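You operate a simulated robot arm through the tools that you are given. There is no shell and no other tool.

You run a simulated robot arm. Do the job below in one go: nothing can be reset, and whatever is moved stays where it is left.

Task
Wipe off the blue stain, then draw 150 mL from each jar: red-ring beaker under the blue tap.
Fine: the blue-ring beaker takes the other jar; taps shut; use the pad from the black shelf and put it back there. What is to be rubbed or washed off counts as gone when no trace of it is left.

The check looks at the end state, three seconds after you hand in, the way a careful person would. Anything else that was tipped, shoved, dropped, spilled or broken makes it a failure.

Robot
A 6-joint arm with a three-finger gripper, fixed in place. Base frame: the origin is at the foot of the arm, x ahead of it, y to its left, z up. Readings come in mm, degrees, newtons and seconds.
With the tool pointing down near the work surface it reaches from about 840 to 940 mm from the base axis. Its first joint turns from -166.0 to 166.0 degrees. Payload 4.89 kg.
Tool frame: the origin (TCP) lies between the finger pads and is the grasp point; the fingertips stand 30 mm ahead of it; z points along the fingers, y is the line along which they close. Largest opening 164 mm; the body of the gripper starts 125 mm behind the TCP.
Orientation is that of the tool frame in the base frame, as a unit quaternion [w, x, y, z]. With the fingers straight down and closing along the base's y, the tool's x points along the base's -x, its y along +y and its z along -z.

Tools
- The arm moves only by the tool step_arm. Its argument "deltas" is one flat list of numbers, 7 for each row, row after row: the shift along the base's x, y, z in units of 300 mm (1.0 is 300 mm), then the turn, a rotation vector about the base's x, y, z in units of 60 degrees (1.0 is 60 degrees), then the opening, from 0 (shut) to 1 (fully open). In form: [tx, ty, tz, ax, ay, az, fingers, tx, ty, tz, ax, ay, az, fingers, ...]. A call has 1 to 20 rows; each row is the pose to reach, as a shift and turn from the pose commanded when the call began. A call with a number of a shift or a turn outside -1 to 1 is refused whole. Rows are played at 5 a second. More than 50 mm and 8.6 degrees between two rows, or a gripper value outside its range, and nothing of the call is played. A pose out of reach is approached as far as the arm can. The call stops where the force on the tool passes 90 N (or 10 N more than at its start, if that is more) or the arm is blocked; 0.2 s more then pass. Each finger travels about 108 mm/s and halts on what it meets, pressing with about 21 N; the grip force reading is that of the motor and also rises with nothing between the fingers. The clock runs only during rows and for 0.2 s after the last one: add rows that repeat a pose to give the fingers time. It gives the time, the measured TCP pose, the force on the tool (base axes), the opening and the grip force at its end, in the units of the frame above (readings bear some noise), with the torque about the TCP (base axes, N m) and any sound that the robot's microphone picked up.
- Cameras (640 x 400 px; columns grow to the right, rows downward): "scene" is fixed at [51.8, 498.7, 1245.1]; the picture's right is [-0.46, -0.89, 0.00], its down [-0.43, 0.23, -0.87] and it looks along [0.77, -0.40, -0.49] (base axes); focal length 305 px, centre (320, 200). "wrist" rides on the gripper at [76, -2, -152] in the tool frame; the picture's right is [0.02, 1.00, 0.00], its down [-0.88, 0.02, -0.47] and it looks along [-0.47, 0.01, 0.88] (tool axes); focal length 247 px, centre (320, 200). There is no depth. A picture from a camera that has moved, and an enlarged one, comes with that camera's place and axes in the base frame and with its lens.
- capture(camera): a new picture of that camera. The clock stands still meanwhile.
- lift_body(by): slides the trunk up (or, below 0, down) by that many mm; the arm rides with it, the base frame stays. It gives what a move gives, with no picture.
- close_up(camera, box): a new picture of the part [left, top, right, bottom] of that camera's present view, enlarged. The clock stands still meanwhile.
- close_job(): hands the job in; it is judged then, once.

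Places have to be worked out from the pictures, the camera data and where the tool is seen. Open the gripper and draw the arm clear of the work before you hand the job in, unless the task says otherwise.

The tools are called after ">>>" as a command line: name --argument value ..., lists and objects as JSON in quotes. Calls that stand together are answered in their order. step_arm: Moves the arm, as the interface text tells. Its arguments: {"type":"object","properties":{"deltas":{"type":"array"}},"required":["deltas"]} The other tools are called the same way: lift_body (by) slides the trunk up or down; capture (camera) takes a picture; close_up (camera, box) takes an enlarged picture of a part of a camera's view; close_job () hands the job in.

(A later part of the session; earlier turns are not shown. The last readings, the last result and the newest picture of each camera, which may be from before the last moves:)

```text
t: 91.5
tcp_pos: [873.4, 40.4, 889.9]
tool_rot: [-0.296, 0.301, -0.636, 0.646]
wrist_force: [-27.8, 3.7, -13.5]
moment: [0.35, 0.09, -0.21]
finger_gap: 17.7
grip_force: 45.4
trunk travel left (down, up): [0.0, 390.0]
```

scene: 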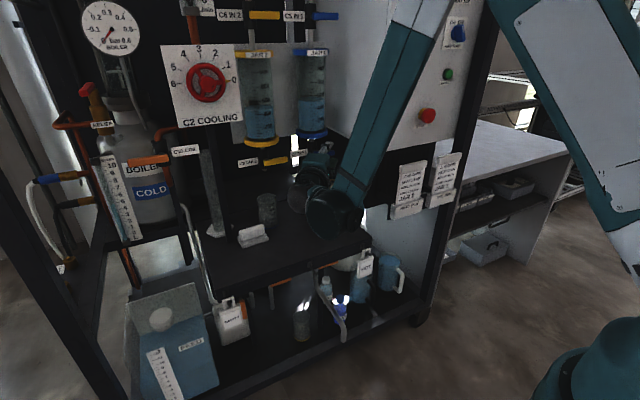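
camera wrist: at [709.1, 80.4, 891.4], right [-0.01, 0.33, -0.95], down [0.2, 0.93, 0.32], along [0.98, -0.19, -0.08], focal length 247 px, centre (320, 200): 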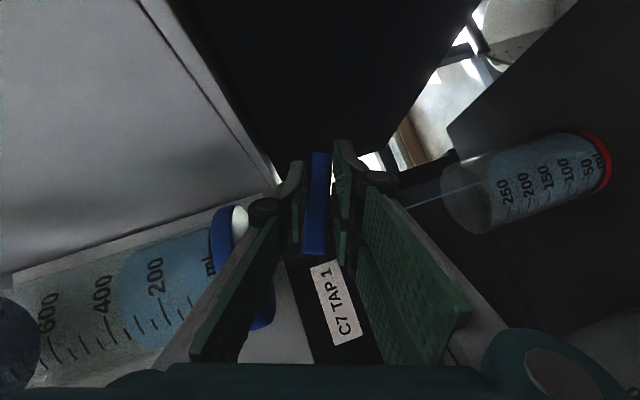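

Now the lever is pressed against its shut stop (−13 N). I open the fingers and back straight out.

>>> step_arm --deltas '[0, 0, -0.003, 0, 0, 0, 0.15, 0, 0, -0.003, 0, 0, 0, 0.24, 0, 0, -0.003, 0, 0, 0, 0.27, 0, 0, -0.003, 0, 0, 0, 0.27, -0.05, 0, -0.003, 0, 0, 0, 0.27, -0.12, -0.01, -0.003, 0, 0, 0, 0.27, -0.19, -0.02, -0.003, 0, 0, 0, 0.27]'

>>> capture --camera "wrist"

>>> close_up --camera "scene" --box '[250, 120, 370, 230]'

>>> close_up --camera "scene" --box '[301, 192, 323, 217]'

```text
t: 93.1
tcp_pos: [816.5, 32.9, 888.4]
tool_rot: [-0.296, 0.302, -0.635, 0.646]
wrist_force: [0.8, 0.3, 0.2]
moment: [-0.03, -0.09, -0.06]
finger_gap: 44.3
grip_force: 0.1
trunk travel left (down, up): [0.0, 390.0]
```

```text
taken
camera wrist: at [652.1, 73.8, 889.2], right [-0.01, -0.03, -1.0], down [0.2, 0.98, -0.04], along [0.98, -0.2, -0.01], focal length 247 px, centre (320, 200)
```

wrist: 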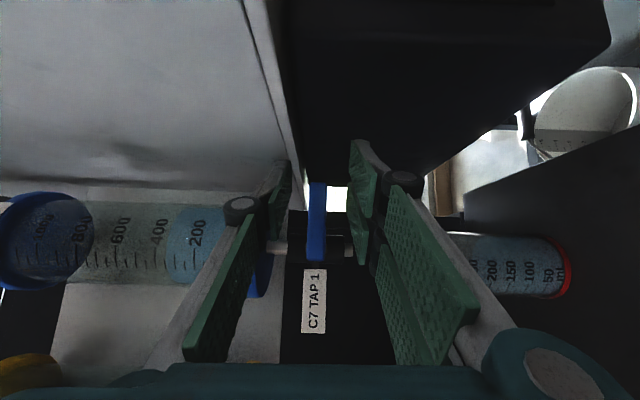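

```text
3.64 times, centred on (310, 175) of scene
camera zoom: at [51.8, 498.7, 1245.1], right [-0.46, -0.89, 0.0], down [-0.43, 0.23, -0.87], along [0.77, -0.4, -0.49], focal length 1109 px, centre (356, 291)
```

zoom: 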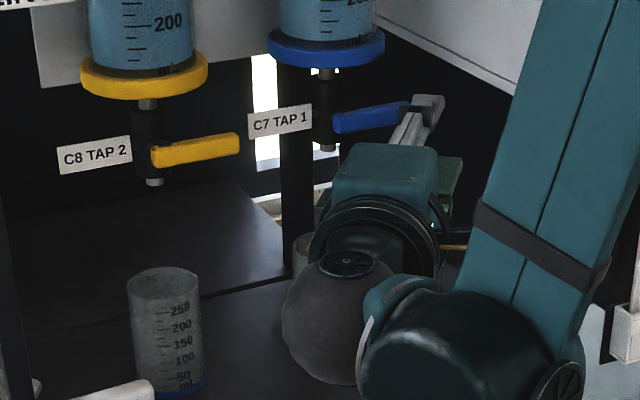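

```text
16.00 times, centred on (312, 204) of scene
camera zoom: at [51.8, 498.7, 1245.1], right [-0.46, -0.89, 0.0], down [-0.43, 0.23, -0.87], along [0.77, -0.4, -0.49], focal length 4880 px, centre (448, 128)
```

zoom: 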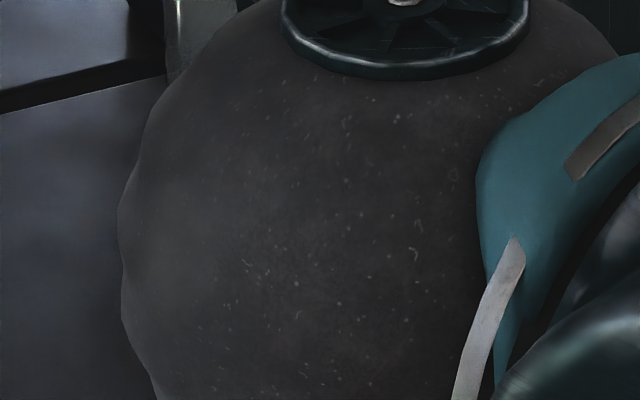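

The blue lever is level again and the tap shut. I now swing the tool back upright (+90° about x) to bring the wrist camera level with the beaker for an exact reading.

>>> step_arm --deltas '[-0.01, 0.03, 0, 0.125, 0, 0, 0.35, -0.02, 0.06, 0, 0.25, 0, 0, 0.35, -0.03, 0.09, 0, 0.375, 0, 0, 0.35, -0.04, 0.12, -0.01, 0.5, 0, 0, 0.35, -0.05, 0.14, -0.02, 0.625, 0, 0, 0.35, -0.055, 0.157, -0.04, 0.75, 0, 0, 0.35]'

>>> step_arm --deltas '[0, 0.01, 0, 0.125, 0, 0, 0.4, 0, 0.02, 0, 0.25, 0, 0, 0.4, 0, 0.03, 0, 0.375, 0, 0, 0.4, 0, 0.04, -0.01, 0.5, 0, 0, 0.4, 0, 0.05, -0.03, 0.625, 0, 0, 0.45, 0, 0.067, -0.05, 0.75, 0, 0, 0.45]'

>>> capture --camera "wrist"

>>> capture --camera "scene"

```text
t: 94.5
tcp_pos: [801.3, 82.2, 877.4]
tool_rot: [0.389, -0.165, 0.834, -0.353]
wrist_force: [0.7, 0.3, -0.6]
moment: [-0.05, 0.0, -0.12]
finger_gap: 57.3
grip_force: 0.1
trunk travel left (down, up): [0.0, 390.0]
```

```text
t: 95.9
tcp_pos: [801.2, 101.4, 863.8]
tool_rot: [0.422, -0.003, 0.906, -0.007]
wrist_force: [-0.4, -0.9, -0.7]
moment: [-0.05, 0.01, -0.03]
finger_gap: 73.8
grip_force: 0.0
trunk travel left (down, up): [0.0, 390.0]
```

```text
taken
camera wrist: at [636.1, 102.1, 902.0], right [-0.01, 1.0, -0.03], down [0.2, 0.03, 0.98], along [0.98, 0.01, -0.2], focal length 247 px, centre (320, 200)
```

wrist: 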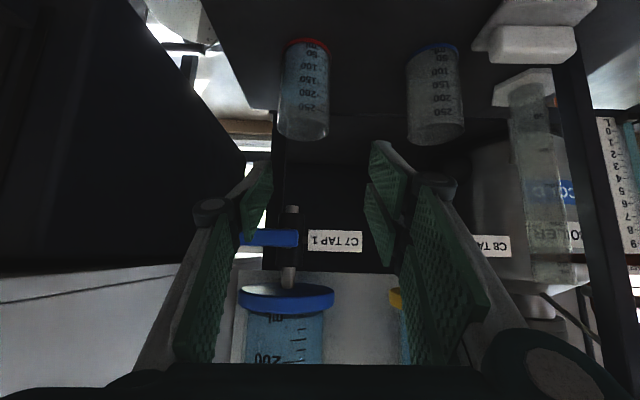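

```text
taken
```

scene: 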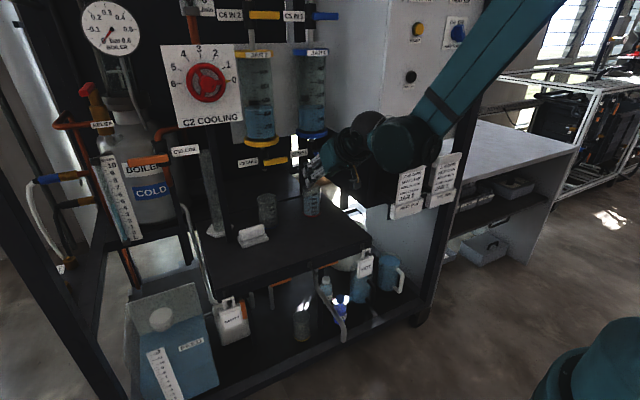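

The scene camera has a clear line to the red-ring beaker now; I zoom there and with the wrist camera.

>>> close_up --camera "scene" --box '[301, 192, 323, 217]'

>>> close_up --camera "wrist" --box '[265, 30, 345, 150]'

>>> close_up --camera "scene" --box '[290, 80, 340, 140]'

```text
16.00 times, centred on (312, 204) of scene
camera zoom: at [51.8, 498.7, 1245.1], right [-0.46, -0.89, 0.0], down [-0.43, 0.23, -0.87], along [0.77, -0.4, -0.49], focal length 4880 px, centre (448, 128)
```

zoom: 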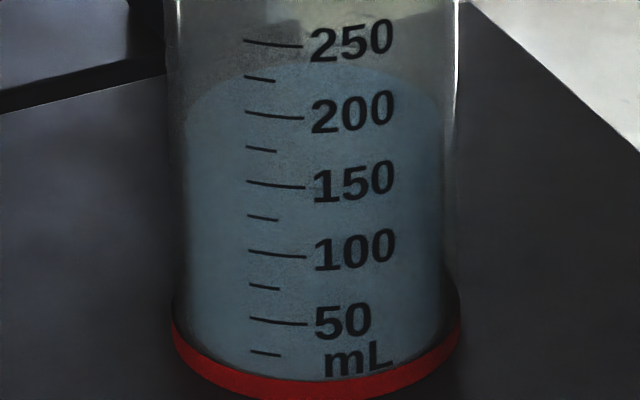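

```text
3.33 times, centred on (305, 90) of wrist
camera zoom: at [636.1, 102.1, 902.0], right [-0.01, 1.0, -0.03], down [0.2, 0.03, 0.98], along [0.98, 0.01, -0.2], focal length 823 px, centre (370, 567)
```

zoom: 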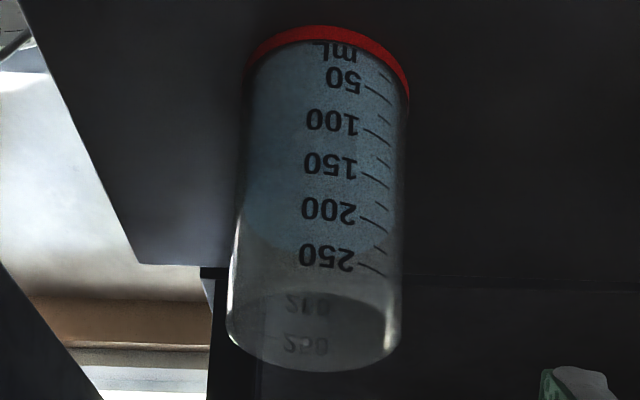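

```text
6.67 times, centred on (315, 110) of scene
camera zoom: at [51.8, 498.7, 1245.1], right [-0.46, -0.89, 0.0], down [-0.43, 0.23, -0.87], along [0.77, -0.4, -0.49], focal length 2033 px, centre (353, 800)
```

zoom: 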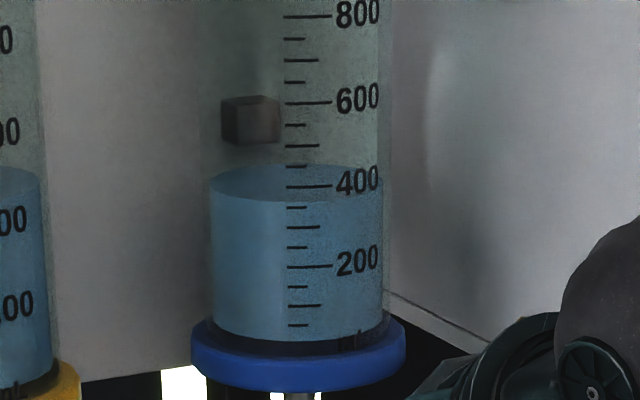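

Far-edge geometry gives about 144–145 mL. For a definitive reading I bring the wrist camera down to look horizontally at the red-ring beaker from the direction its scale faces.

>>> step_arm --deltas '[0.006, 0.023, -0.04, 0, 0, -0.1, 0.6, 0.012, 0.046, -0.08, 0, 0, -0.2, 0.6, 0.018, 0.07, -0.12, 0, 0, -0.3, 0.6, 0.024, 0.09, -0.16, 0, 0, -0.4, 0.6, 0.03, 0.113, -0.213, 0, 0, -0.5, 0.6]'

>>> step_arm --deltas '[0.01, 0, -0.09, -0.025, -0.0433, 0, 0.6, 0.02, 0, -0.18, -0.05, -0.0866, 0, 0.6, 0.03, 0, -0.26, -0.075, -0.13, 0, 0.6, 0.04, 0, -0.32, -0.1, -0.1732, 0, 0.6, 0.04, 0, -0.32, -0.1, -0.1732, 0, 0.6]'

>>> capture --camera "wrist"

>>> capture --camera "scene"

```text
t: 97.1
tcp_pos: [809.5, 136.0, 798.6]
tool_rot: [0.406, 0.232, 0.876, -0.117]
wrist_force: [-0.9, -1.2, 0.2]
moment: [0.12, -0.04, 0.14]
finger_gap: 98.4
grip_force: 0.0
trunk travel left (down, up): [0.0, 390.0]
```

```text
t: 98.3
tcp_pos: [828.0, 136.5, 710.1]
tool_rot: [0.493, 0.22, 0.829, -0.142]
wrist_force: [-0.8, -0.7, 0.1]
moment: [0.04, 0.01, 0.04]
finger_gap: 98.6
grip_force: 0.1
out of reach, approached as far as the arm can: row 4, 5
trunk travel left (down, up): [0.0, 390.0]
```

```text
taken
camera wrist: at [680.8, 222.2, 714.3], right [0.5, 0.87, -0.04], down [0.02, 0.03, 1.0], along [0.87, -0.5, 0.0], focal length 247 px, centre (320, 200)
```

wrist: 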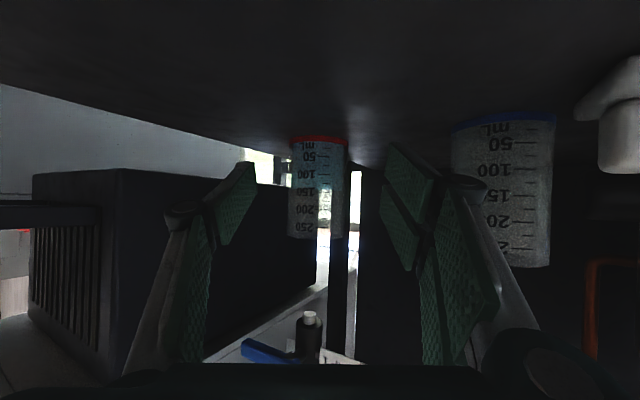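

```text
taken
```

scene: 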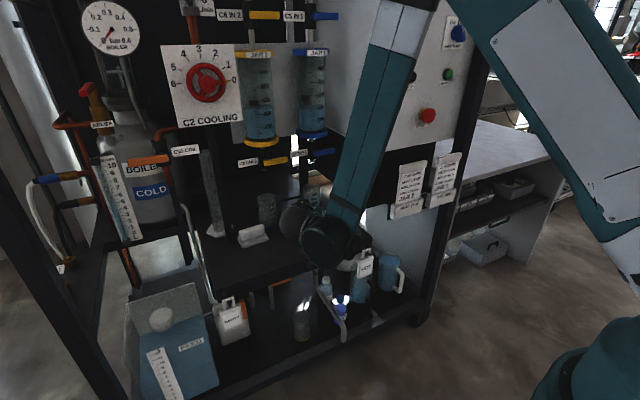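

Camera is level at z≈714, looking straight at the scale. I zoom on the red-ring beaker.

>>> close_up --camera "wrist" --box '[280, 130, 360, 245]'

>>> close_up --camera "wrist" --box '[300, 165, 340, 215]'

```text
3.48 times, centred on (320, 188) of wrist
camera zoom: at [680.8, 222.2, 714.3], right [0.5, 0.87, -0.04], down [0.02, 0.03, 1.0], along [0.87, -0.5, 0.0], focal length 859 px, centre (320, 244)
```

zoom: 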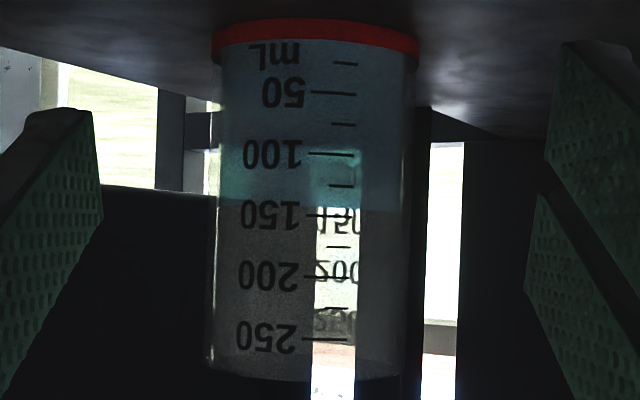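

```text
8.00 times, centred on (320, 190) of wrist
camera zoom: at [680.8, 222.2, 714.3], right [0.5, 0.87, -0.04], down [0.02, 0.03, 1.0], along [0.87, -0.5, 0.0], focal length 1976 px, centre (320, 280)
```

zoom: 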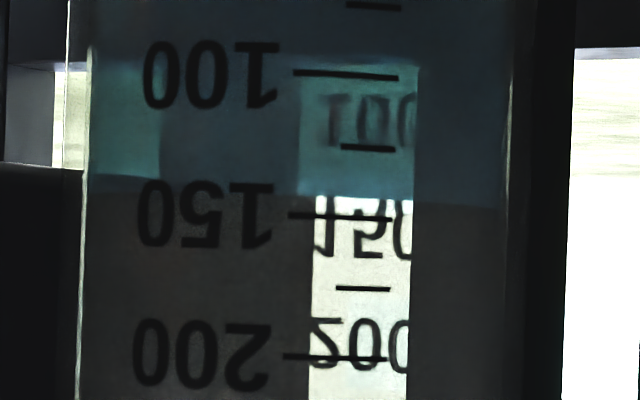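

The level line crosses near 140 but the camera is still ~12 mm above the surface. I move in closer (fingers straddling the beaker with 17 mm clearance each side) and lower so the camera is right at water level.

>>> step_arm --deltas '[0.06, -0.0345, 0, 0, 0, 0, 0.62, 0.12, -0.069, 0, 0, 0, 0, 0.62, 0.18, -0.1035, -0.005, 0, 0, 0, 0.62, 0.18, -0.1035, -0.02, 0, 0, 0, 0.62, 0.18, -0.1035, -0.03, 0, 0, 0, 0.62]'

>>> capture --camera "wrist"

>>> close_up --camera "wrist" --box '[295, 160, 345, 220]'

>>> capture --camera "scene"

```text
t: 99.5
tcp_pos: [880.9, 104.5, 698.6]
tool_rot: [0.495, 0.22, 0.829, -0.142]
wrist_force: [0.1, -0.2, 0.0]
moment: [0.03, 0.0, -0.01]
finger_gap: 101.9
grip_force: 0.1
trunk travel left (down, up): [0.0, 390.0]
```

```text
taken
camera wrist: at [734.2, 190.5, 703.9], right [0.49, 0.87, -0.04], down [0.01, 0.03, 1.0], along [0.87, -0.49, 0.0], focal length 247 px, centre (320, 200)
```

wrist: 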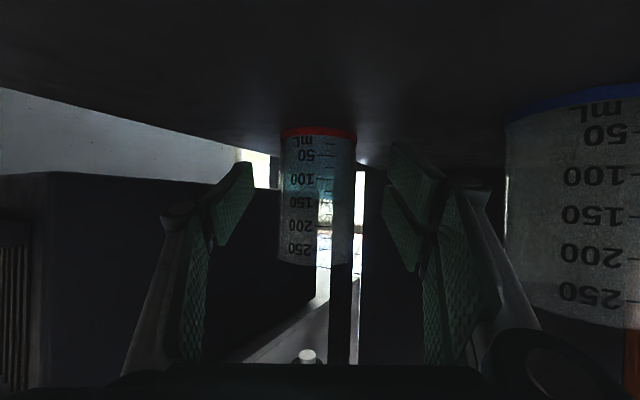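

```text
6.67 times, centred on (320, 190) of wrist
camera zoom: at [734.2, 190.5, 703.9], right [0.49, 0.87, -0.04], down [0.01, 0.03, 1.0], along [0.87, -0.49, 0.0], focal length 1646 px, centre (320, 267)
```

zoom: 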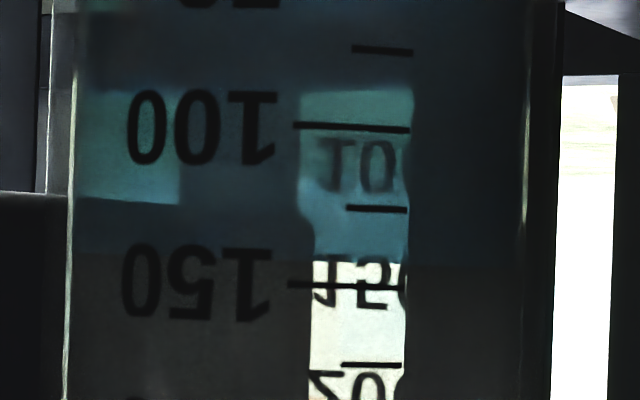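

```text
taken
```

scene: 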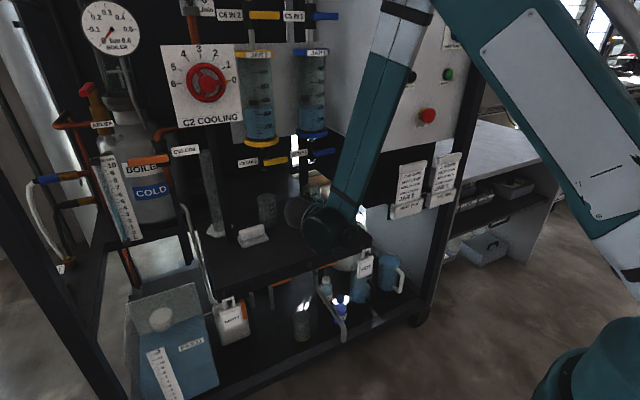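

Now at water level: the line reads 142 mL (125 + 17). Another ~8 mL is needed, the same as my last 20° pulse gave. I withdraw from the beaker, raise, and reverse the orientation steps to regrip the blue lever.

>>> step_arm --deltas '[-0.06, 0.0345, 0, 0, 0, 0, 0.62, -0.12, 0.069, 0.01, 0, 0, 0, 0.62, -0.18, 0.1035, 0.04, 0, 0, 0, 0.62, -0.19, 0.11, 0.13, 0.025, 0.0433, 0, 0.62, -0.21, 0.11, 0.22, 0.05, 0.0866, 0, 0.6, -0.225, 0.11, 0.3, 0.075, 0.13, 0, 0.6, -0.24, 0.11, 0.37, 0.1, 0.1732, 0, 0.6]'

>>> step_arm --deltas '[-0.006, -0.023, 0.04, 0, 0, 0.1, 0.5, -0.012, -0.046, 0.08, 0, 0, 0.2, 0.5, -0.018, -0.07, 0.12, 0, 0, 0.3, 0.45, -0.024, -0.09, 0.15, 0, 0, 0.4, 0.45, -0.027, -0.12, 0.18, 0, 0, 0.5, 0.4]'

>>> step_arm --deltas '[0, -0.01, 0.01, -0.125, 0, 0, 0.35, 0, -0.02, 0.02, -0.25, 0, 0, 0.35, 0, -0.03, 0.03, -0.375, 0, 0, 0.35, 0, -0.04, 0.04, -0.5, 0, 0, 0.35, 0, -0.05, 0.045, -0.625, 0, 0, 0.3, 0, -0.067, 0.05, -0.75, 0, 0, 0.3]'

>>> step_arm --deltas '[0.005, -0.02, 0.005, -0.125, 0, 0, 0.27, 0.015, -0.05, 0.01, -0.25, 0, 0, 0.27, 0.025, -0.08, 0.02, -0.375, 0, 0, 0.27, 0.035, -0.11, 0.03, -0.5, 0, 0, 0.27, 0.045, -0.135, 0.035, -0.625, 0, 0, 0.27, 0.05, -0.157, 0.035, -0.75, 0, 0, 0.27, 0.05, -0.157, 0.035, -0.75, 0, 0, 0.27]'

>>> capture --camera "wrist"

>>> capture --camera "scene"

```text
t: 101.1
tcp_pos: [808.4, 140.9, 810.6]
tool_rot: [0.405, 0.23, 0.877, -0.117]
wrist_force: [1.4, 1.0, -0.8]
moment: [-0.13, 0.06, -0.11]
finger_gap: 98.2
grip_force: 0.2
trunk travel left (down, up): [0.0, 390.0]
```

```text
t: 102.3
tcp_pos: [800.9, 104.1, 866.5]
tool_rot: [0.423, -0.004, 0.906, -0.007]
wrist_force: [0.3, 0.6, -0.5]
moment: [-0.1, 0.0, -0.09]
finger_gap: 65.9
grip_force: 0.1
trunk travel left (down, up): [0.0, 390.0]
```

```text
t: 103.7
tcp_pos: [800.7, 82.6, 879.6]
tool_rot: [0.389, -0.166, 0.834, -0.355]
wrist_force: [-0.7, -1.1, -0.2]
moment: [0.08, 0.0, 0.12]
finger_gap: 49.2
grip_force: 0.0
trunk travel left (down, up): [0.0, 390.0]
```

```text
t: 105.3
tcp_pos: [816.1, 34.8, 890.3]
tool_rot: [-0.297, 0.301, -0.634, 0.647]
wrist_force: [-0.1, -1.8, 0.2]
moment: [0.05, 0.03, 0.02]
finger_gap: 44.3
grip_force: 0.1
trunk travel left (down, up): [0.0, 390.0]
```

```text
taken
camera wrist: at [651.0, 75.7, 892.0], right [-0.01, -0.04, -1.0], down [0.2, 0.98, -0.04], along [0.98, -0.2, -0.01], focal length 247 px, centre (320, 200)
```

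wrist: 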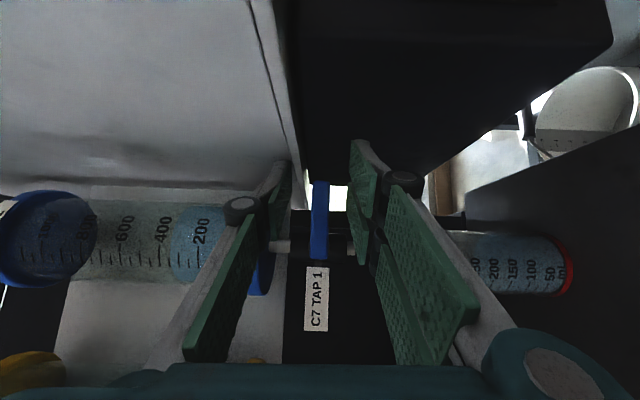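

```text
taken
```

scene: 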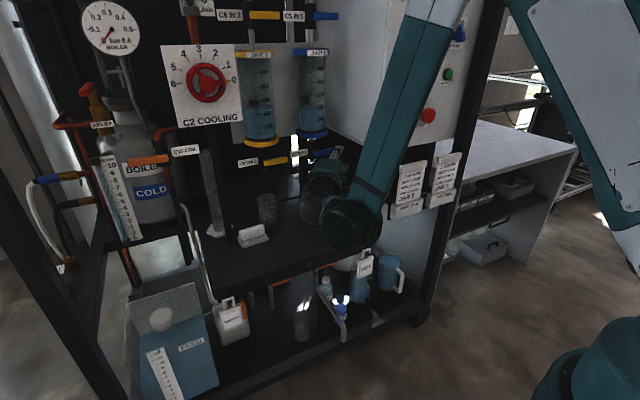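

Back at the blue lever, same picture as before. I advance and close on the lever.

>>> step_arm --deltas '[0.05, 0.02, -0.003, 0, 0, 0, 0.27, 0.1, 0.02, -0.003, 0, 0, 0, 0.27, 0.15, 0.02, -0.003, 0, 0, 0, 0.27, 0.1917, 0.02, -0.003, 0, 0, 0, 0.27, 0.1917, 0.02, -0.003, 0, 0, 0, 0.27, 0.1917, 0.02, -0.003, 0, 0, 0, 0.16, 0.1917, 0.02, -0.003, 0, 0, 0, 0.08, 0.1917, 0.02, -0.003, 0, 0, 0, 0.08]'

>>> capture --camera "wrist"

>>> close_up --camera "wrist" --box '[430, 190, 640, 320]'

>>> close_up --camera "scene" --box '[300, 95, 330, 115]'

```text
t: 107.1
tcp_pos: [871.4, 41.5, 890.1]
tool_rot: [-0.296, 0.301, -0.636, 0.646]
wrist_force: [2.1, -0.5, 3.5]
moment: [0.47, -0.45, 0.11]
finger_gap: 17.8
grip_force: 45.0
trunk travel left (down, up): [0.0, 390.0]
```

```text
taken
camera wrist: at [708.3, 81.4, 890.4], right [-0.01, -0.03, -1.0], down [0.2, 0.98, -0.04], along [0.98, -0.2, -0.01], focal length 247 px, centre (320, 200)
```

wrist: 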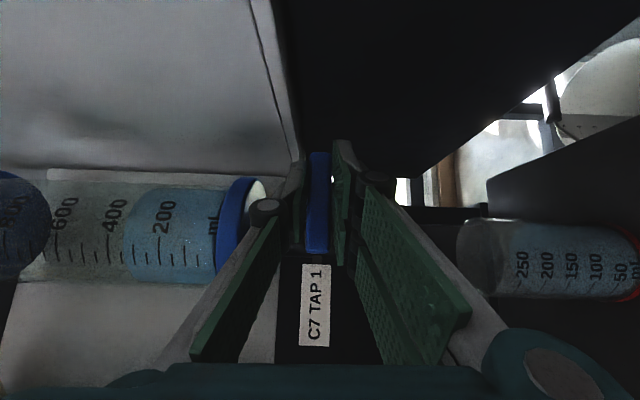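

```text
3.05 times, centred on (535, 255) of wrist
camera zoom: at [708.3, 81.4, 890.4], right [-0.01, -0.03, -1.0], down [0.2, 0.98, -0.04], along [0.98, -0.2, -0.01], focal length 753 px, centre (-335, 32)
```

zoom: 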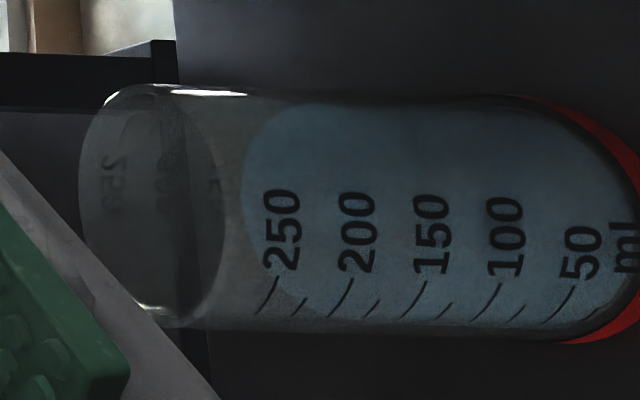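

```text
16.00 times, centred on (315, 105) of scene
camera zoom: at [51.8, 498.7, 1245.1], right [-0.46, -0.89, 0.0], down [-0.43, 0.23, -0.87], along [0.77, -0.4, -0.49], focal length 4880 px, centre (400, 1720)
```

zoom: 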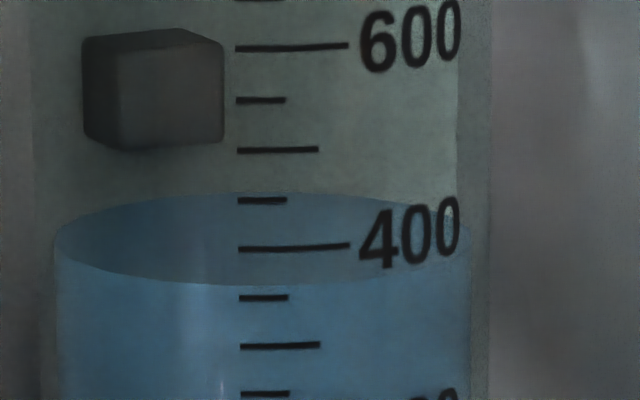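

Held cleanly with the tap shut (no stream). I repeat the same 20° pulse with a 1 s hold.

>>> step_arm --deltas '[0, 0.0003, -0.0157, 0.1167, 0, 0, 0.08, 0, 0.0024, -0.0302, 0.2333, 0, 0, 0.08, 0, 0.0055, -0.0428, 0.345, 0, 0, 0.08, 0, 0.0055, -0.0428, 0.345, 0, 0, 0.08, 0, 0.0055, -0.0428, 0.345, 0, 0, 0.08, 0, 0.0055, -0.0428, 0.345, 0, 0, 0.08, 0, 0.0055, -0.0428, 0.345, 0, 0, 0.08]'

>>> close_up --camera "scene" --box '[300, 95, 330, 115]'

>>> capture --camera "wrist"

>>> close_up --camera "scene" --box '[301, 192, 323, 217]'

```text
t: 108.7
tcp_pos: [871.4, 43.8, 878.1]
tool_rot: [0.346, -0.243, 0.741, -0.522]
wrist_force: [10.5, 1.3, 34.6]
moment: [0.87, -0.84, 0.1]
finger_gap: 18.2
grip_force: 45.1
trunk travel left (down, up): [0.0, 390.0]
```

```text
16.00 times, centred on (315, 105) of scene
camera zoom: at [51.8, 498.7, 1245.1], right [-0.46, -0.89, 0.0], down [-0.43, 0.23, -0.87], along [0.77, -0.4, -0.49], focal length 4880 px, centre (400, 1720)
```

zoom: 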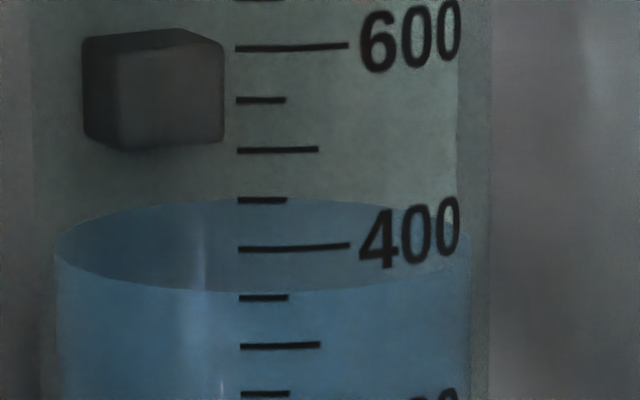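

```text
taken
camera wrist: at [708.2, 80.7, 892.6], right [-0.01, 0.32, -0.95], down [0.2, 0.93, 0.31], along [0.98, -0.19, -0.08], focal length 247 px, centre (320, 200)
```

wrist: 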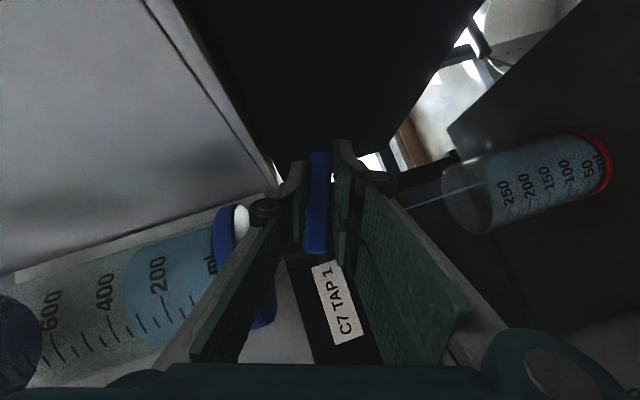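

```text
16.00 times, centred on (312, 204) of scene
camera zoom: at [51.8, 498.7, 1245.1], right [-0.46, -0.89, 0.0], down [-0.43, 0.23, -0.87], along [0.77, -0.4, -0.49], focal length 4880 px, centre (448, 128)
```

zoom: 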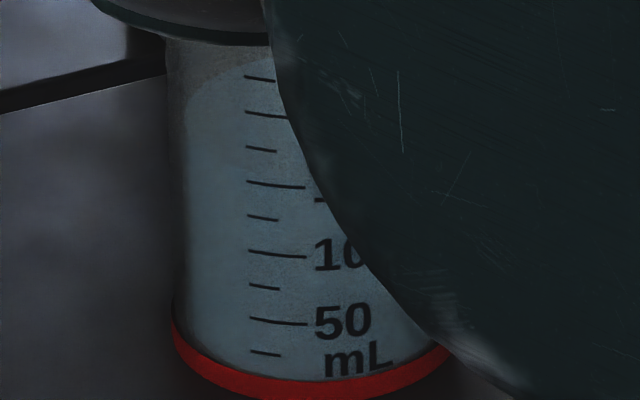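

Jar 1 dropped another ~7–8 mL, so the beaker is at about 149–150. I shut the lever and press it against its stop.

>>> step_arm --deltas '[0, -0.0035, 0.0137, -0.1117, 0, 0, 0.08, 0, -0.0053, 0.0273, -0.2217, 0, 0, 0.08, 0, -0.0055, 0.0413, -0.3333, 0, 0, 0.08, 0, -0.0055, 0.0465, -0.35, 0, 0, 0.08, 0, -0.0055, 0.0505, -0.35, 0, 0, 0.08]'

>>> close_up --camera "wrist" --box '[430, 190, 640, 320]'

>>> close_up --camera "scene" --box '[300, 95, 330, 115]'

```text
t: 109.9
tcp_pos: [873.0, 41.4, 889.8]
tool_rot: [-0.295, 0.303, -0.634, 0.647]
wrist_force: [-19.5, -0.6, -35.3]
moment: [0.69, 0.64, -0.54]
finger_gap: 17.7
grip_force: 44.8
trunk travel left (down, up): [0.0, 390.0]
```

```text
3.05 times, centred on (535, 255) of wrist
camera zoom: at [708.1, 81.5, 891.1], right [-0.02, -0.04, -1.0], down [0.2, 0.98, -0.04], along [0.98, -0.2, -0.01], focal length 753 px, centre (-335, 32)
```

zoom: 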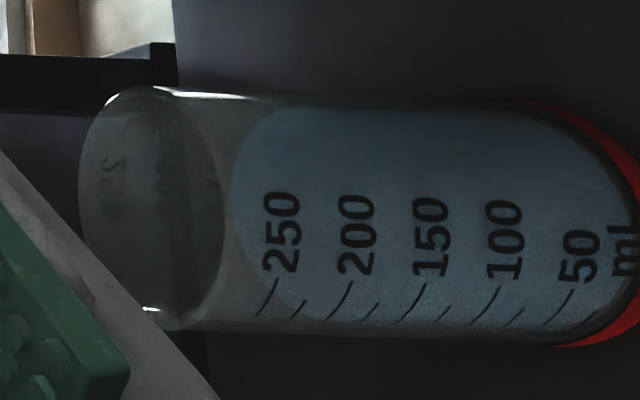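

```text
16.00 times, centred on (315, 105) of scene
camera zoom: at [51.8, 498.7, 1245.1], right [-0.46, -0.89, 0.0], down [-0.43, 0.23, -0.87], along [0.77, -0.4, -0.49], focal length 4880 px, centre (400, 1720)
```

zoom: 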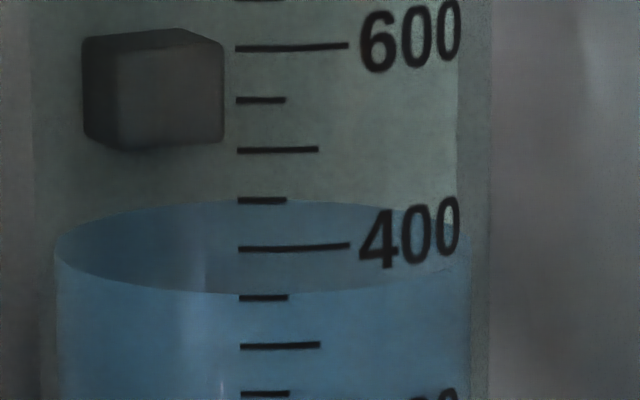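

Tap firmly shut. I relax slightly, open the fingers and back out.

>>> step_arm --deltas '[0, 0, -0.004, 0, 0, 0, 0.1, 0, 0, -0.006, 0, 0, 0, 0.18, 0, 0, -0.006, 0, 0, 0, 0.25, 0, 0, -0.006, 0, 0, 0, 0.27, 0, 0, -0.006, 0, 0, 0, 0.27, -0.05, 0, -0.006, 0, 0, 0, 0.27, -0.12, -0.01, -0.006, 0, 0, 0, 0.27, -0.19, -0.02, -0.006, 0, 0, 0, 0.27]'

>>> capture --camera "wrist"

>>> close_up --camera "wrist" --box '[280, 160, 480, 300]'

```text
t: 111.7
tcp_pos: [816.1, 35.3, 891.1]
tool_rot: [-0.296, 0.302, -0.633, 0.648]
wrist_force: [0.9, -0.7, -0.7]
moment: [-0.04, -0.04, -0.08]
finger_gap: 44.1
grip_force: 0.1
trunk travel left (down, up): [0.0, 390.0]
```

```text
taken
camera wrist: at [652.0, 76.1, 891.5], right [-0.01, -0.04, -1.0], down [0.2, 0.98, -0.04], along [0.98, -0.2, -0.01], focal length 247 px, centre (320, 200)
```

wrist: 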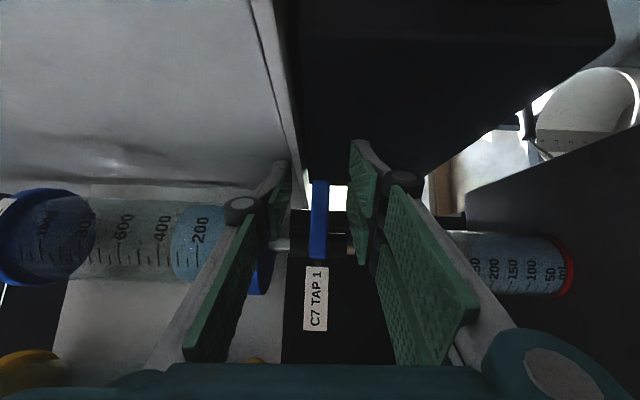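

```text
2.86 times, centred on (380, 230) of wrist
camera zoom: at [652.0, 76.1, 891.5], right [-0.01, -0.04, -1.0], down [0.2, 0.98, -0.04], along [0.98, -0.2, -0.01], focal length 706 px, centre (149, 114)
```

zoom: 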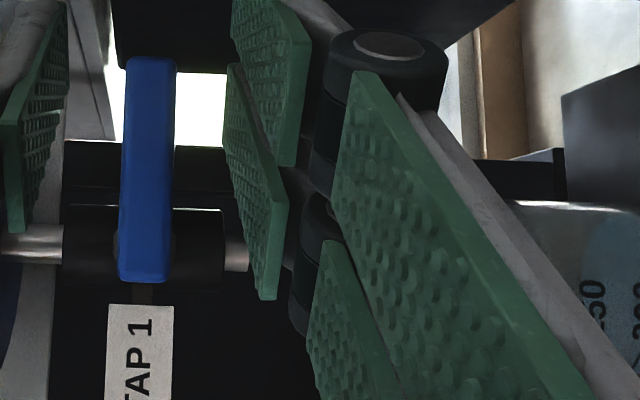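

Blue tap is shut with no stream. Now I shift along +y to face the yellow lever in the same way.

>>> step_arm --deltas '[0, 0.14, -0.003, 0, 0, 0, 0.27, 0, 0.28, -0.005, 0, 0, 0, 0.27, 0, 0.42, -0.006, 0, 0, 0, 0.27, 0, 0.553, -0.006, 0, 0, 0, 0.27, 0, 0.553, -0.006, 0, 0, 0, 0.27]'

>>> capture --camera "wrist"

>>> capture --camera "scene"

>>> close_up --camera "scene" --box '[245, 85, 285, 135]'

>>> close_up --camera "wrist" --box '[240, 130, 420, 300]'

```text
t: 112.9
tcp_pos: [816.4, 202.3, 889.3]
tool_rot: [-0.296, 0.303, -0.633, 0.648]
wrist_force: [0.5, -0.6, 0.2]
moment: [0.02, -0.01, 0.03]
finger_gap: 44.4
grip_force: 0.2
trunk travel left (down, up): [0.0, 390.0]
```

```text
taken
camera wrist: at [652.4, 243.0, 889.5], right [-0.01, -0.04, -1.0], down [0.2, 0.98, -0.04], along [0.98, -0.2, -0.01], focal length 247 px, centre (320, 200)
```

wrist: 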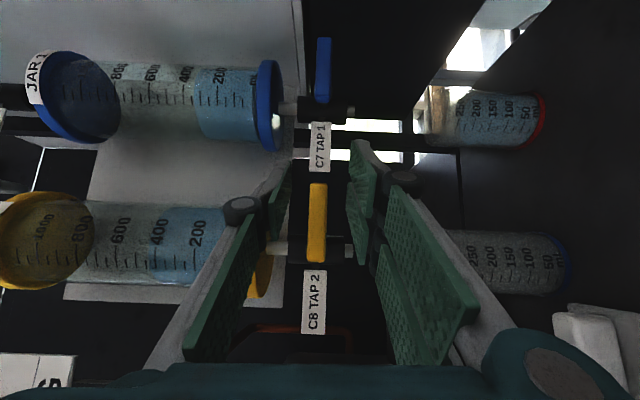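

```text
taken
```

scene: 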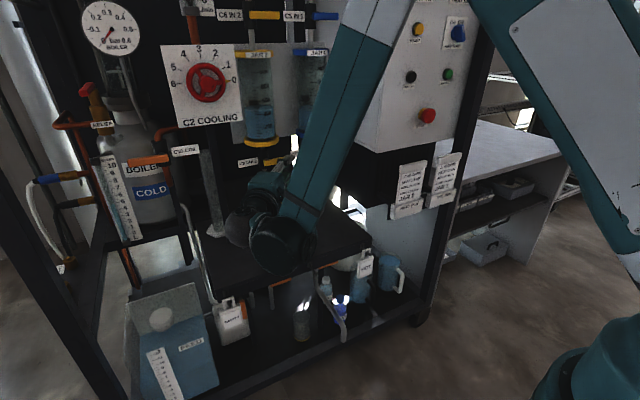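

```text
8.00 times, centred on (265, 110) of scene
camera zoom: at [51.8, 498.7, 1245.1], right [-0.46, -0.89, 0.0], down [-0.43, 0.23, -0.87], along [0.77, -0.4, -0.49], focal length 2440 px, centre (760, 920)
```

zoom: 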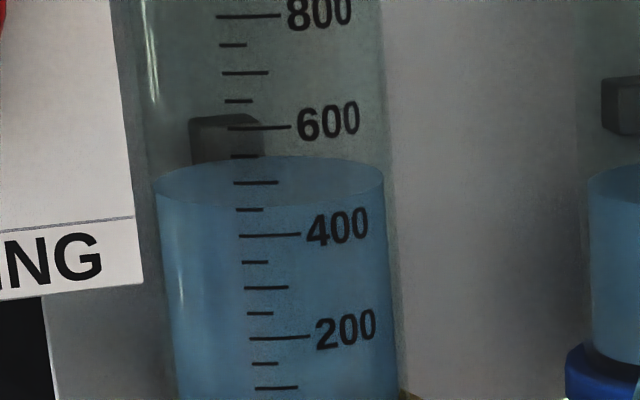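

```text
2.35 times, centred on (330, 215) of wrist
camera zoom: at [652.4, 243.0, 889.5], right [-0.01, -0.04, -1.0], down [0.2, 0.98, -0.04], along [0.98, -0.2, -0.01], focal length 581 px, centre (296, 165)
```

zoom: 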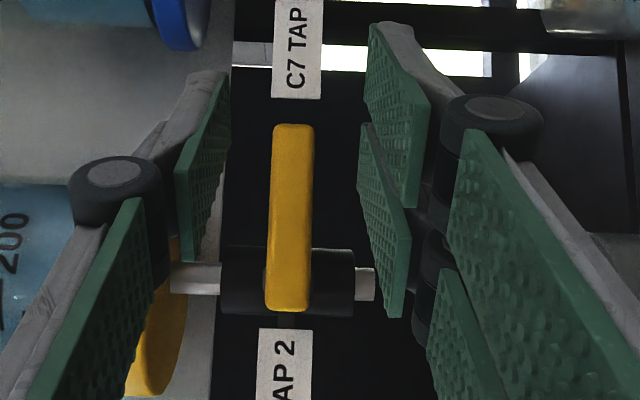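

The yellow lever appears exactly like the blue one did. I record jar 2's baseline at high zoom.

>>> close_up --camera "scene" --box '[245, 98, 275, 118]'

>>> close_up --camera "scene" --box '[245, 110, 275, 130]'

```text
16.00 times, centred on (260, 108) of scene
camera zoom: at [51.8, 498.7, 1245.1], right [-0.46, -0.89, 0.0], down [-0.43, 0.23, -0.87], along [0.77, -0.4, -0.49], focal length 4880 px, centre (1280, 1672)
```

zoom: 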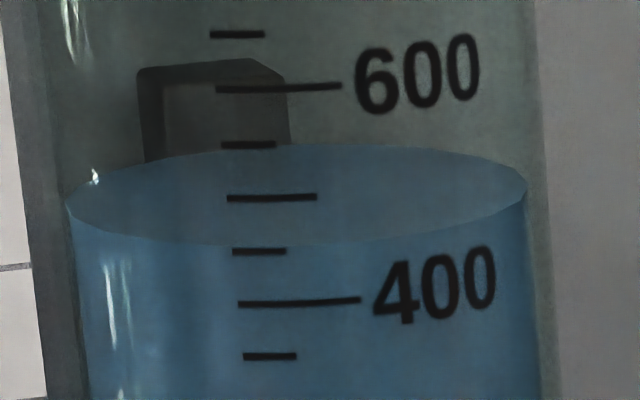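

```text
16.00 times, centred on (260, 120) of scene
camera zoom: at [51.8, 498.7, 1245.1], right [-0.46, -0.89, 0.0], down [-0.43, 0.23, -0.87], along [0.77, -0.4, -0.49], focal length 4880 px, centre (1280, 1480)
```

zoom: 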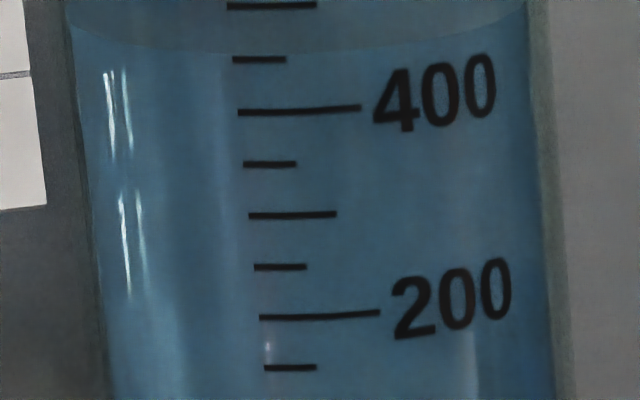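

Jar 2 starts at about 456 mL, so it should end near 306. I advance and close on the yellow lever.

>>> step_arm --deltas '[0.05, 0.017, 0, 0, 0, 0, 0.27, 0.1, 0.017, 0, 0, 0, 0, 0.27, 0.15, 0.017, 0, 0, 0, 0, 0.27, 0.1917, 0.017, 0, 0, 0, 0, 0.27, 0.1917, 0.017, 0, 0, 0, 0, 0.27, 0.1917, 0.017, 0, 0, 0, 0, 0.16, 0.1917, 0.017, 0, 0, 0, 0, 0.08, 0.1917, 0.017, 0, 0, 0, 0, 0.08]'

>>> capture --camera "wrist"

>>> close_up --camera "scene" --box '[220, 110, 360, 250]'

```text
t: 114.7
tcp_pos: [875.6, 207.6, 890.8]
tool_rot: [-0.295, 0.302, -0.633, 0.649]
wrist_force: [17.1, 1.3, 28.8]
moment: [0.88, -0.81, -0.07]
finger_gap: 18.6
grip_force: 45.2
trunk travel left (down, up): [0.0, 390.0]
```

```text
taken
camera wrist: at [710.5, 248.4, 889.1], right [-0.01, -0.04, -1.0], down [0.2, 0.98, -0.04], along [0.98, -0.2, 0.0], focal length 247 px, centre (320, 200)
```

wrist: 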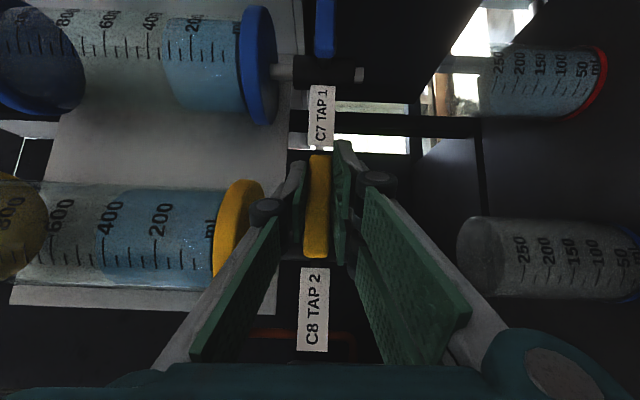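

```text
2.86 times, centred on (290, 180) of scene
camera zoom: at [51.8, 498.7, 1245.1], right [-0.46, -0.89, 0.0], down [-0.43, 0.23, -0.87], along [0.77, -0.4, -0.49], focal length 871 px, centre (406, 257)
```

zoom: 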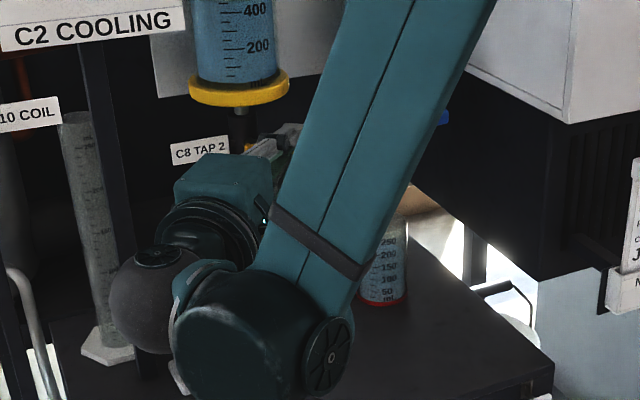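

Gripped, no stream yet. I turn the yellow lever along its arc to 40° open and read forces and levels.

>>> step_arm --deltas '[0, 0.0002, -0.014, 0.1117, 0, 0, 0.08, 0, 0.0021, -0.0277, 0.2217, 0, 0, 0.08, 0, 0.0055, -0.0413, 0.3333, 0, 0, 0.08, 0, 0.0106, -0.0544, 0.445, 0, 0, 0.08, 0, 0.017, -0.0667, 0.555, 0, 0, 0.08, 0, 0.0249, -0.0783, 0.6667, 0, 0, 0.08]'

>>> capture --camera "wrist"

>>> close_up --camera "scene" --box '[230, 140, 340, 240]'

>>> close_up --camera "scene" --box '[245, 110, 275, 130]'

```text
t: 116.1
tcp_pos: [873.5, 214.1, 865.8]
tool_rot: [0.381, -0.182, 0.817, -0.392]
wrist_force: [13.8, 6.8, 41.9]
moment: [0.87, -0.79, 0.0]
finger_gap: 18.7
grip_force: 45.2
trunk travel left (down, up): [0.0, 390.0]
```

```text
taken
camera wrist: at [708.0, 245.2, 891.7], right [-0.01, 0.61, -0.79], down [0.2, 0.77, 0.6], along [0.98, -0.15, -0.13], focal length 247 px, centre (320, 200)
```

wrist: 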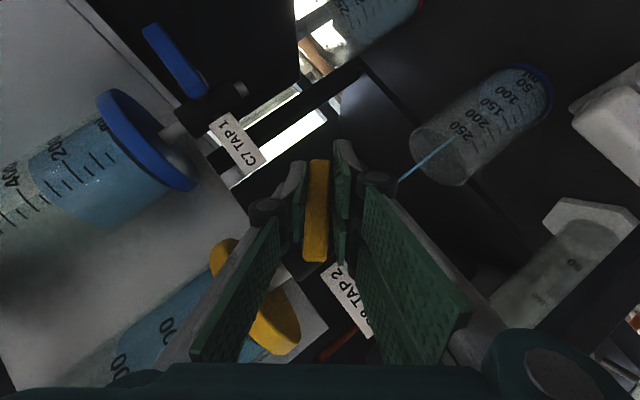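

```text
4.00 times, centred on (285, 190) of scene
camera zoom: at [51.8, 498.7, 1245.1], right [-0.46, -0.89, 0.0], down [-0.43, 0.23, -0.87], along [0.77, -0.4, -0.49], focal length 1220 px, centre (460, 240)
```

zoom: 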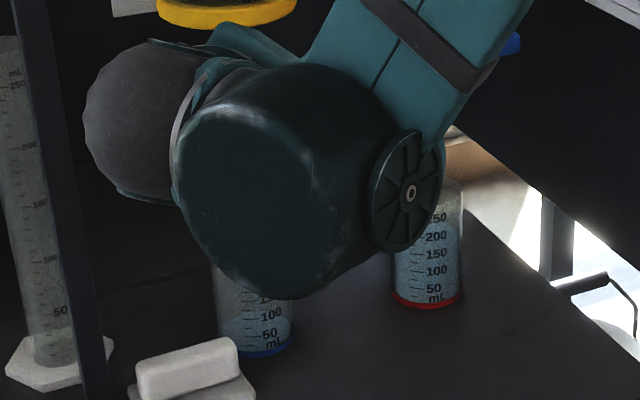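

```text
16.00 times, centred on (260, 120) of scene
camera zoom: at [51.8, 498.7, 1245.1], right [-0.46, -0.89, 0.0], down [-0.43, 0.23, -0.87], along [0.77, -0.4, -0.49], focal length 4880 px, centre (1280, 1480)
```

zoom: 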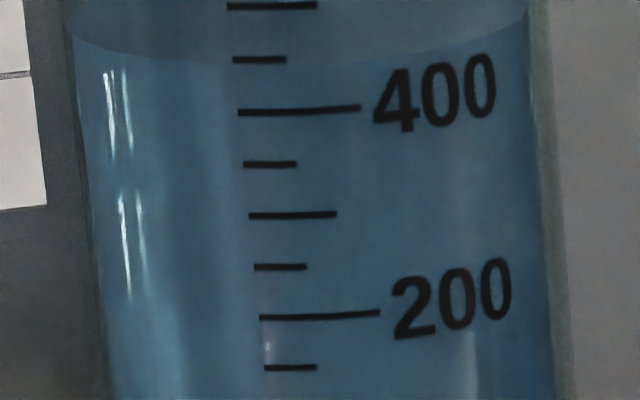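

Jar 2 has dropped ~10 mL and the stream enters the blue-ring beaker. I hold 4 s at this opening and read jar 2 again.

>>> step_arm --deltas '[0, 0, 0, 0, 0, 0, 0.08, 0, 0, 0, 0, 0, 0, 0.08, 0, 0, 0, 0, 0, 0, 0.08, 0, 0, 0, 0, 0, 0, 0.08, 0, 0, 0, 0, 0, 0, 0.08, 0, 0, 0, 0, 0, 0, 0.08, 0, 0, 0, 0, 0, 0, 0.08, 0, 0, 0, 0, 0, 0, 0.08, 0, 0, 0, 0, 0, 0, 0.08, 0, 0, 0, 0, 0, 0, 0.08, 0, 0, 0, 0, 0, 0, 0.08, 0, 0, 0, 0, 0, 0, 0.08, 0, 0, 0, 0, 0, 0, 0.08, 0, 0, 0, 0, 0, 0, 0.08, 0, 0, 0, 0, 0, 0, 0.08, 0, 0, 0, 0, 0, 0, 0.08, 0, 0, 0, 0, 0, 0, 0.08, 0, 0, 0, 0, 0, 0, 0.08]'

>>> close_up --camera "scene" --box '[245, 110, 275, 130]'

>>> close_up --camera "wrist" --box '[390, 50, 570, 200]'

```text
t: 119.9
tcp_pos: [873.1, 214.5, 865.9]
tool_rot: [0.382, -0.183, 0.817, -0.392]
wrist_force: [-2.6, -9.1, 29.4]
moment: [1.06, -0.48, -0.33]
finger_gap: 18.6
grip_force: 44.8
trunk travel left (down, up): [0.0, 390.0]
```

```text
16.00 times, centred on (260, 120) of scene
camera zoom: at [51.8, 498.7, 1245.1], right [-0.46, -0.89, 0.0], down [-0.43, 0.23, -0.87], along [0.77, -0.4, -0.49], focal length 4880 px, centre (1280, 1480)
```

zoom: 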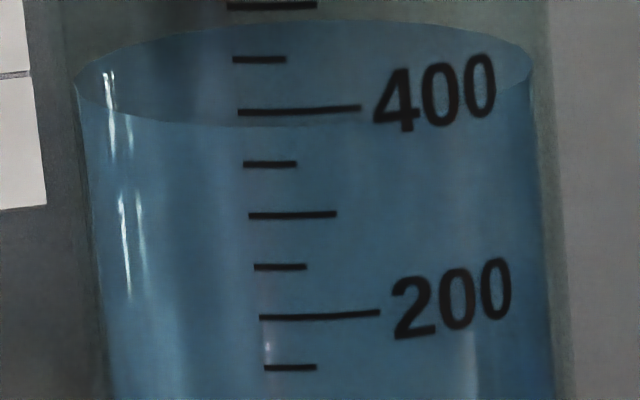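

```text
2.67 times, centred on (480, 125) of wrist
camera zoom: at [708.0, 245.1, 891.5], right [-0.01, 0.61, -0.79], down [0.2, 0.78, 0.6], along [0.98, -0.15, -0.13], focal length 659 px, centre (-107, 400)
```

zoom: 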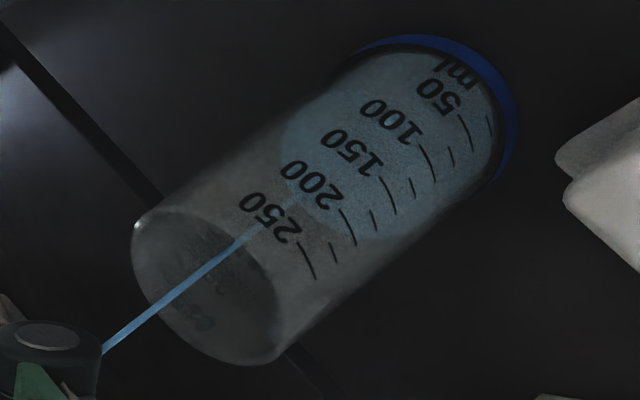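

Jar 2 at ~386 (69 mL drawn), rate ~16 mL/s. I hold 3 s more.

>>> step_arm --deltas '[0, 0, 0, 0, 0, 0, 0.08, 0, 0, 0, 0, 0, 0, 0.08, 0, 0, 0, 0, 0, 0, 0.08, 0, 0, 0, 0, 0, 0, 0.08, 0, 0, 0, 0, 0, 0, 0.08, 0, 0, 0, 0, 0, 0, 0.08, 0, 0, 0, 0, 0, 0, 0.08, 0, 0, 0, 0, 0, 0, 0.08, 0, 0, 0, 0, 0, 0, 0.08, 0, 0, 0, 0, 0, 0, 0.08, 0, 0, 0, 0, 0, 0, 0.08, 0, 0, 0, 0, 0, 0, 0.08, 0, 0, 0, 0, 0, 0, 0.08, 0, 0, 0, 0, 0, 0, 0.08]'

>>> close_up --camera "scene" --box '[245, 110, 275, 130]'

>>> close_up --camera "wrist" --box '[390, 50, 570, 200]'

```text
t: 122.9
tcp_pos: [872.1, 215.4, 865.9]
tool_rot: [0.382, -0.182, 0.817, -0.392]
wrist_force: [-9.5, -15.5, 24.4]
moment: [0.98, -0.39, -0.48]
finger_gap: 18.5
grip_force: 45.4
trunk travel left (down, up): [0.0, 390.0]
```

```text
16.00 times, centred on (260, 120) of scene
camera zoom: at [51.8, 498.7, 1245.1], right [-0.46, -0.89, 0.0], down [-0.43, 0.23, -0.87], along [0.77, -0.4, -0.49], focal length 4880 px, centre (1280, 1480)
```

zoom: 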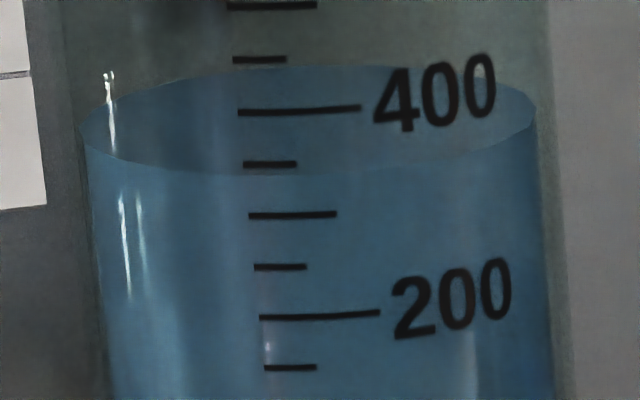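

```text
2.67 times, centred on (480, 125) of wrist
camera zoom: at [708.0, 245.0, 891.5], right [-0.01, 0.61, -0.79], down [0.2, 0.78, 0.6], along [0.98, -0.15, -0.13], focal length 659 px, centre (-107, 400)
```

zoom: 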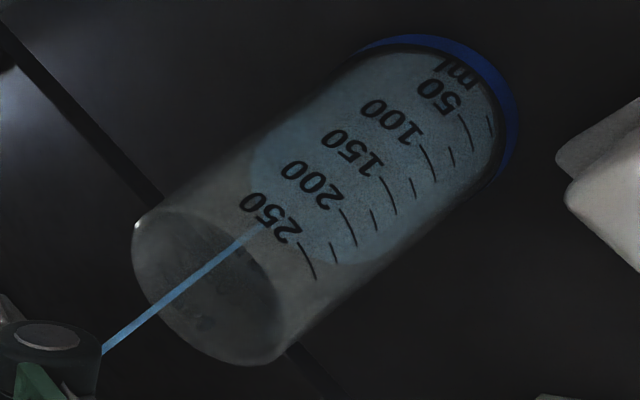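

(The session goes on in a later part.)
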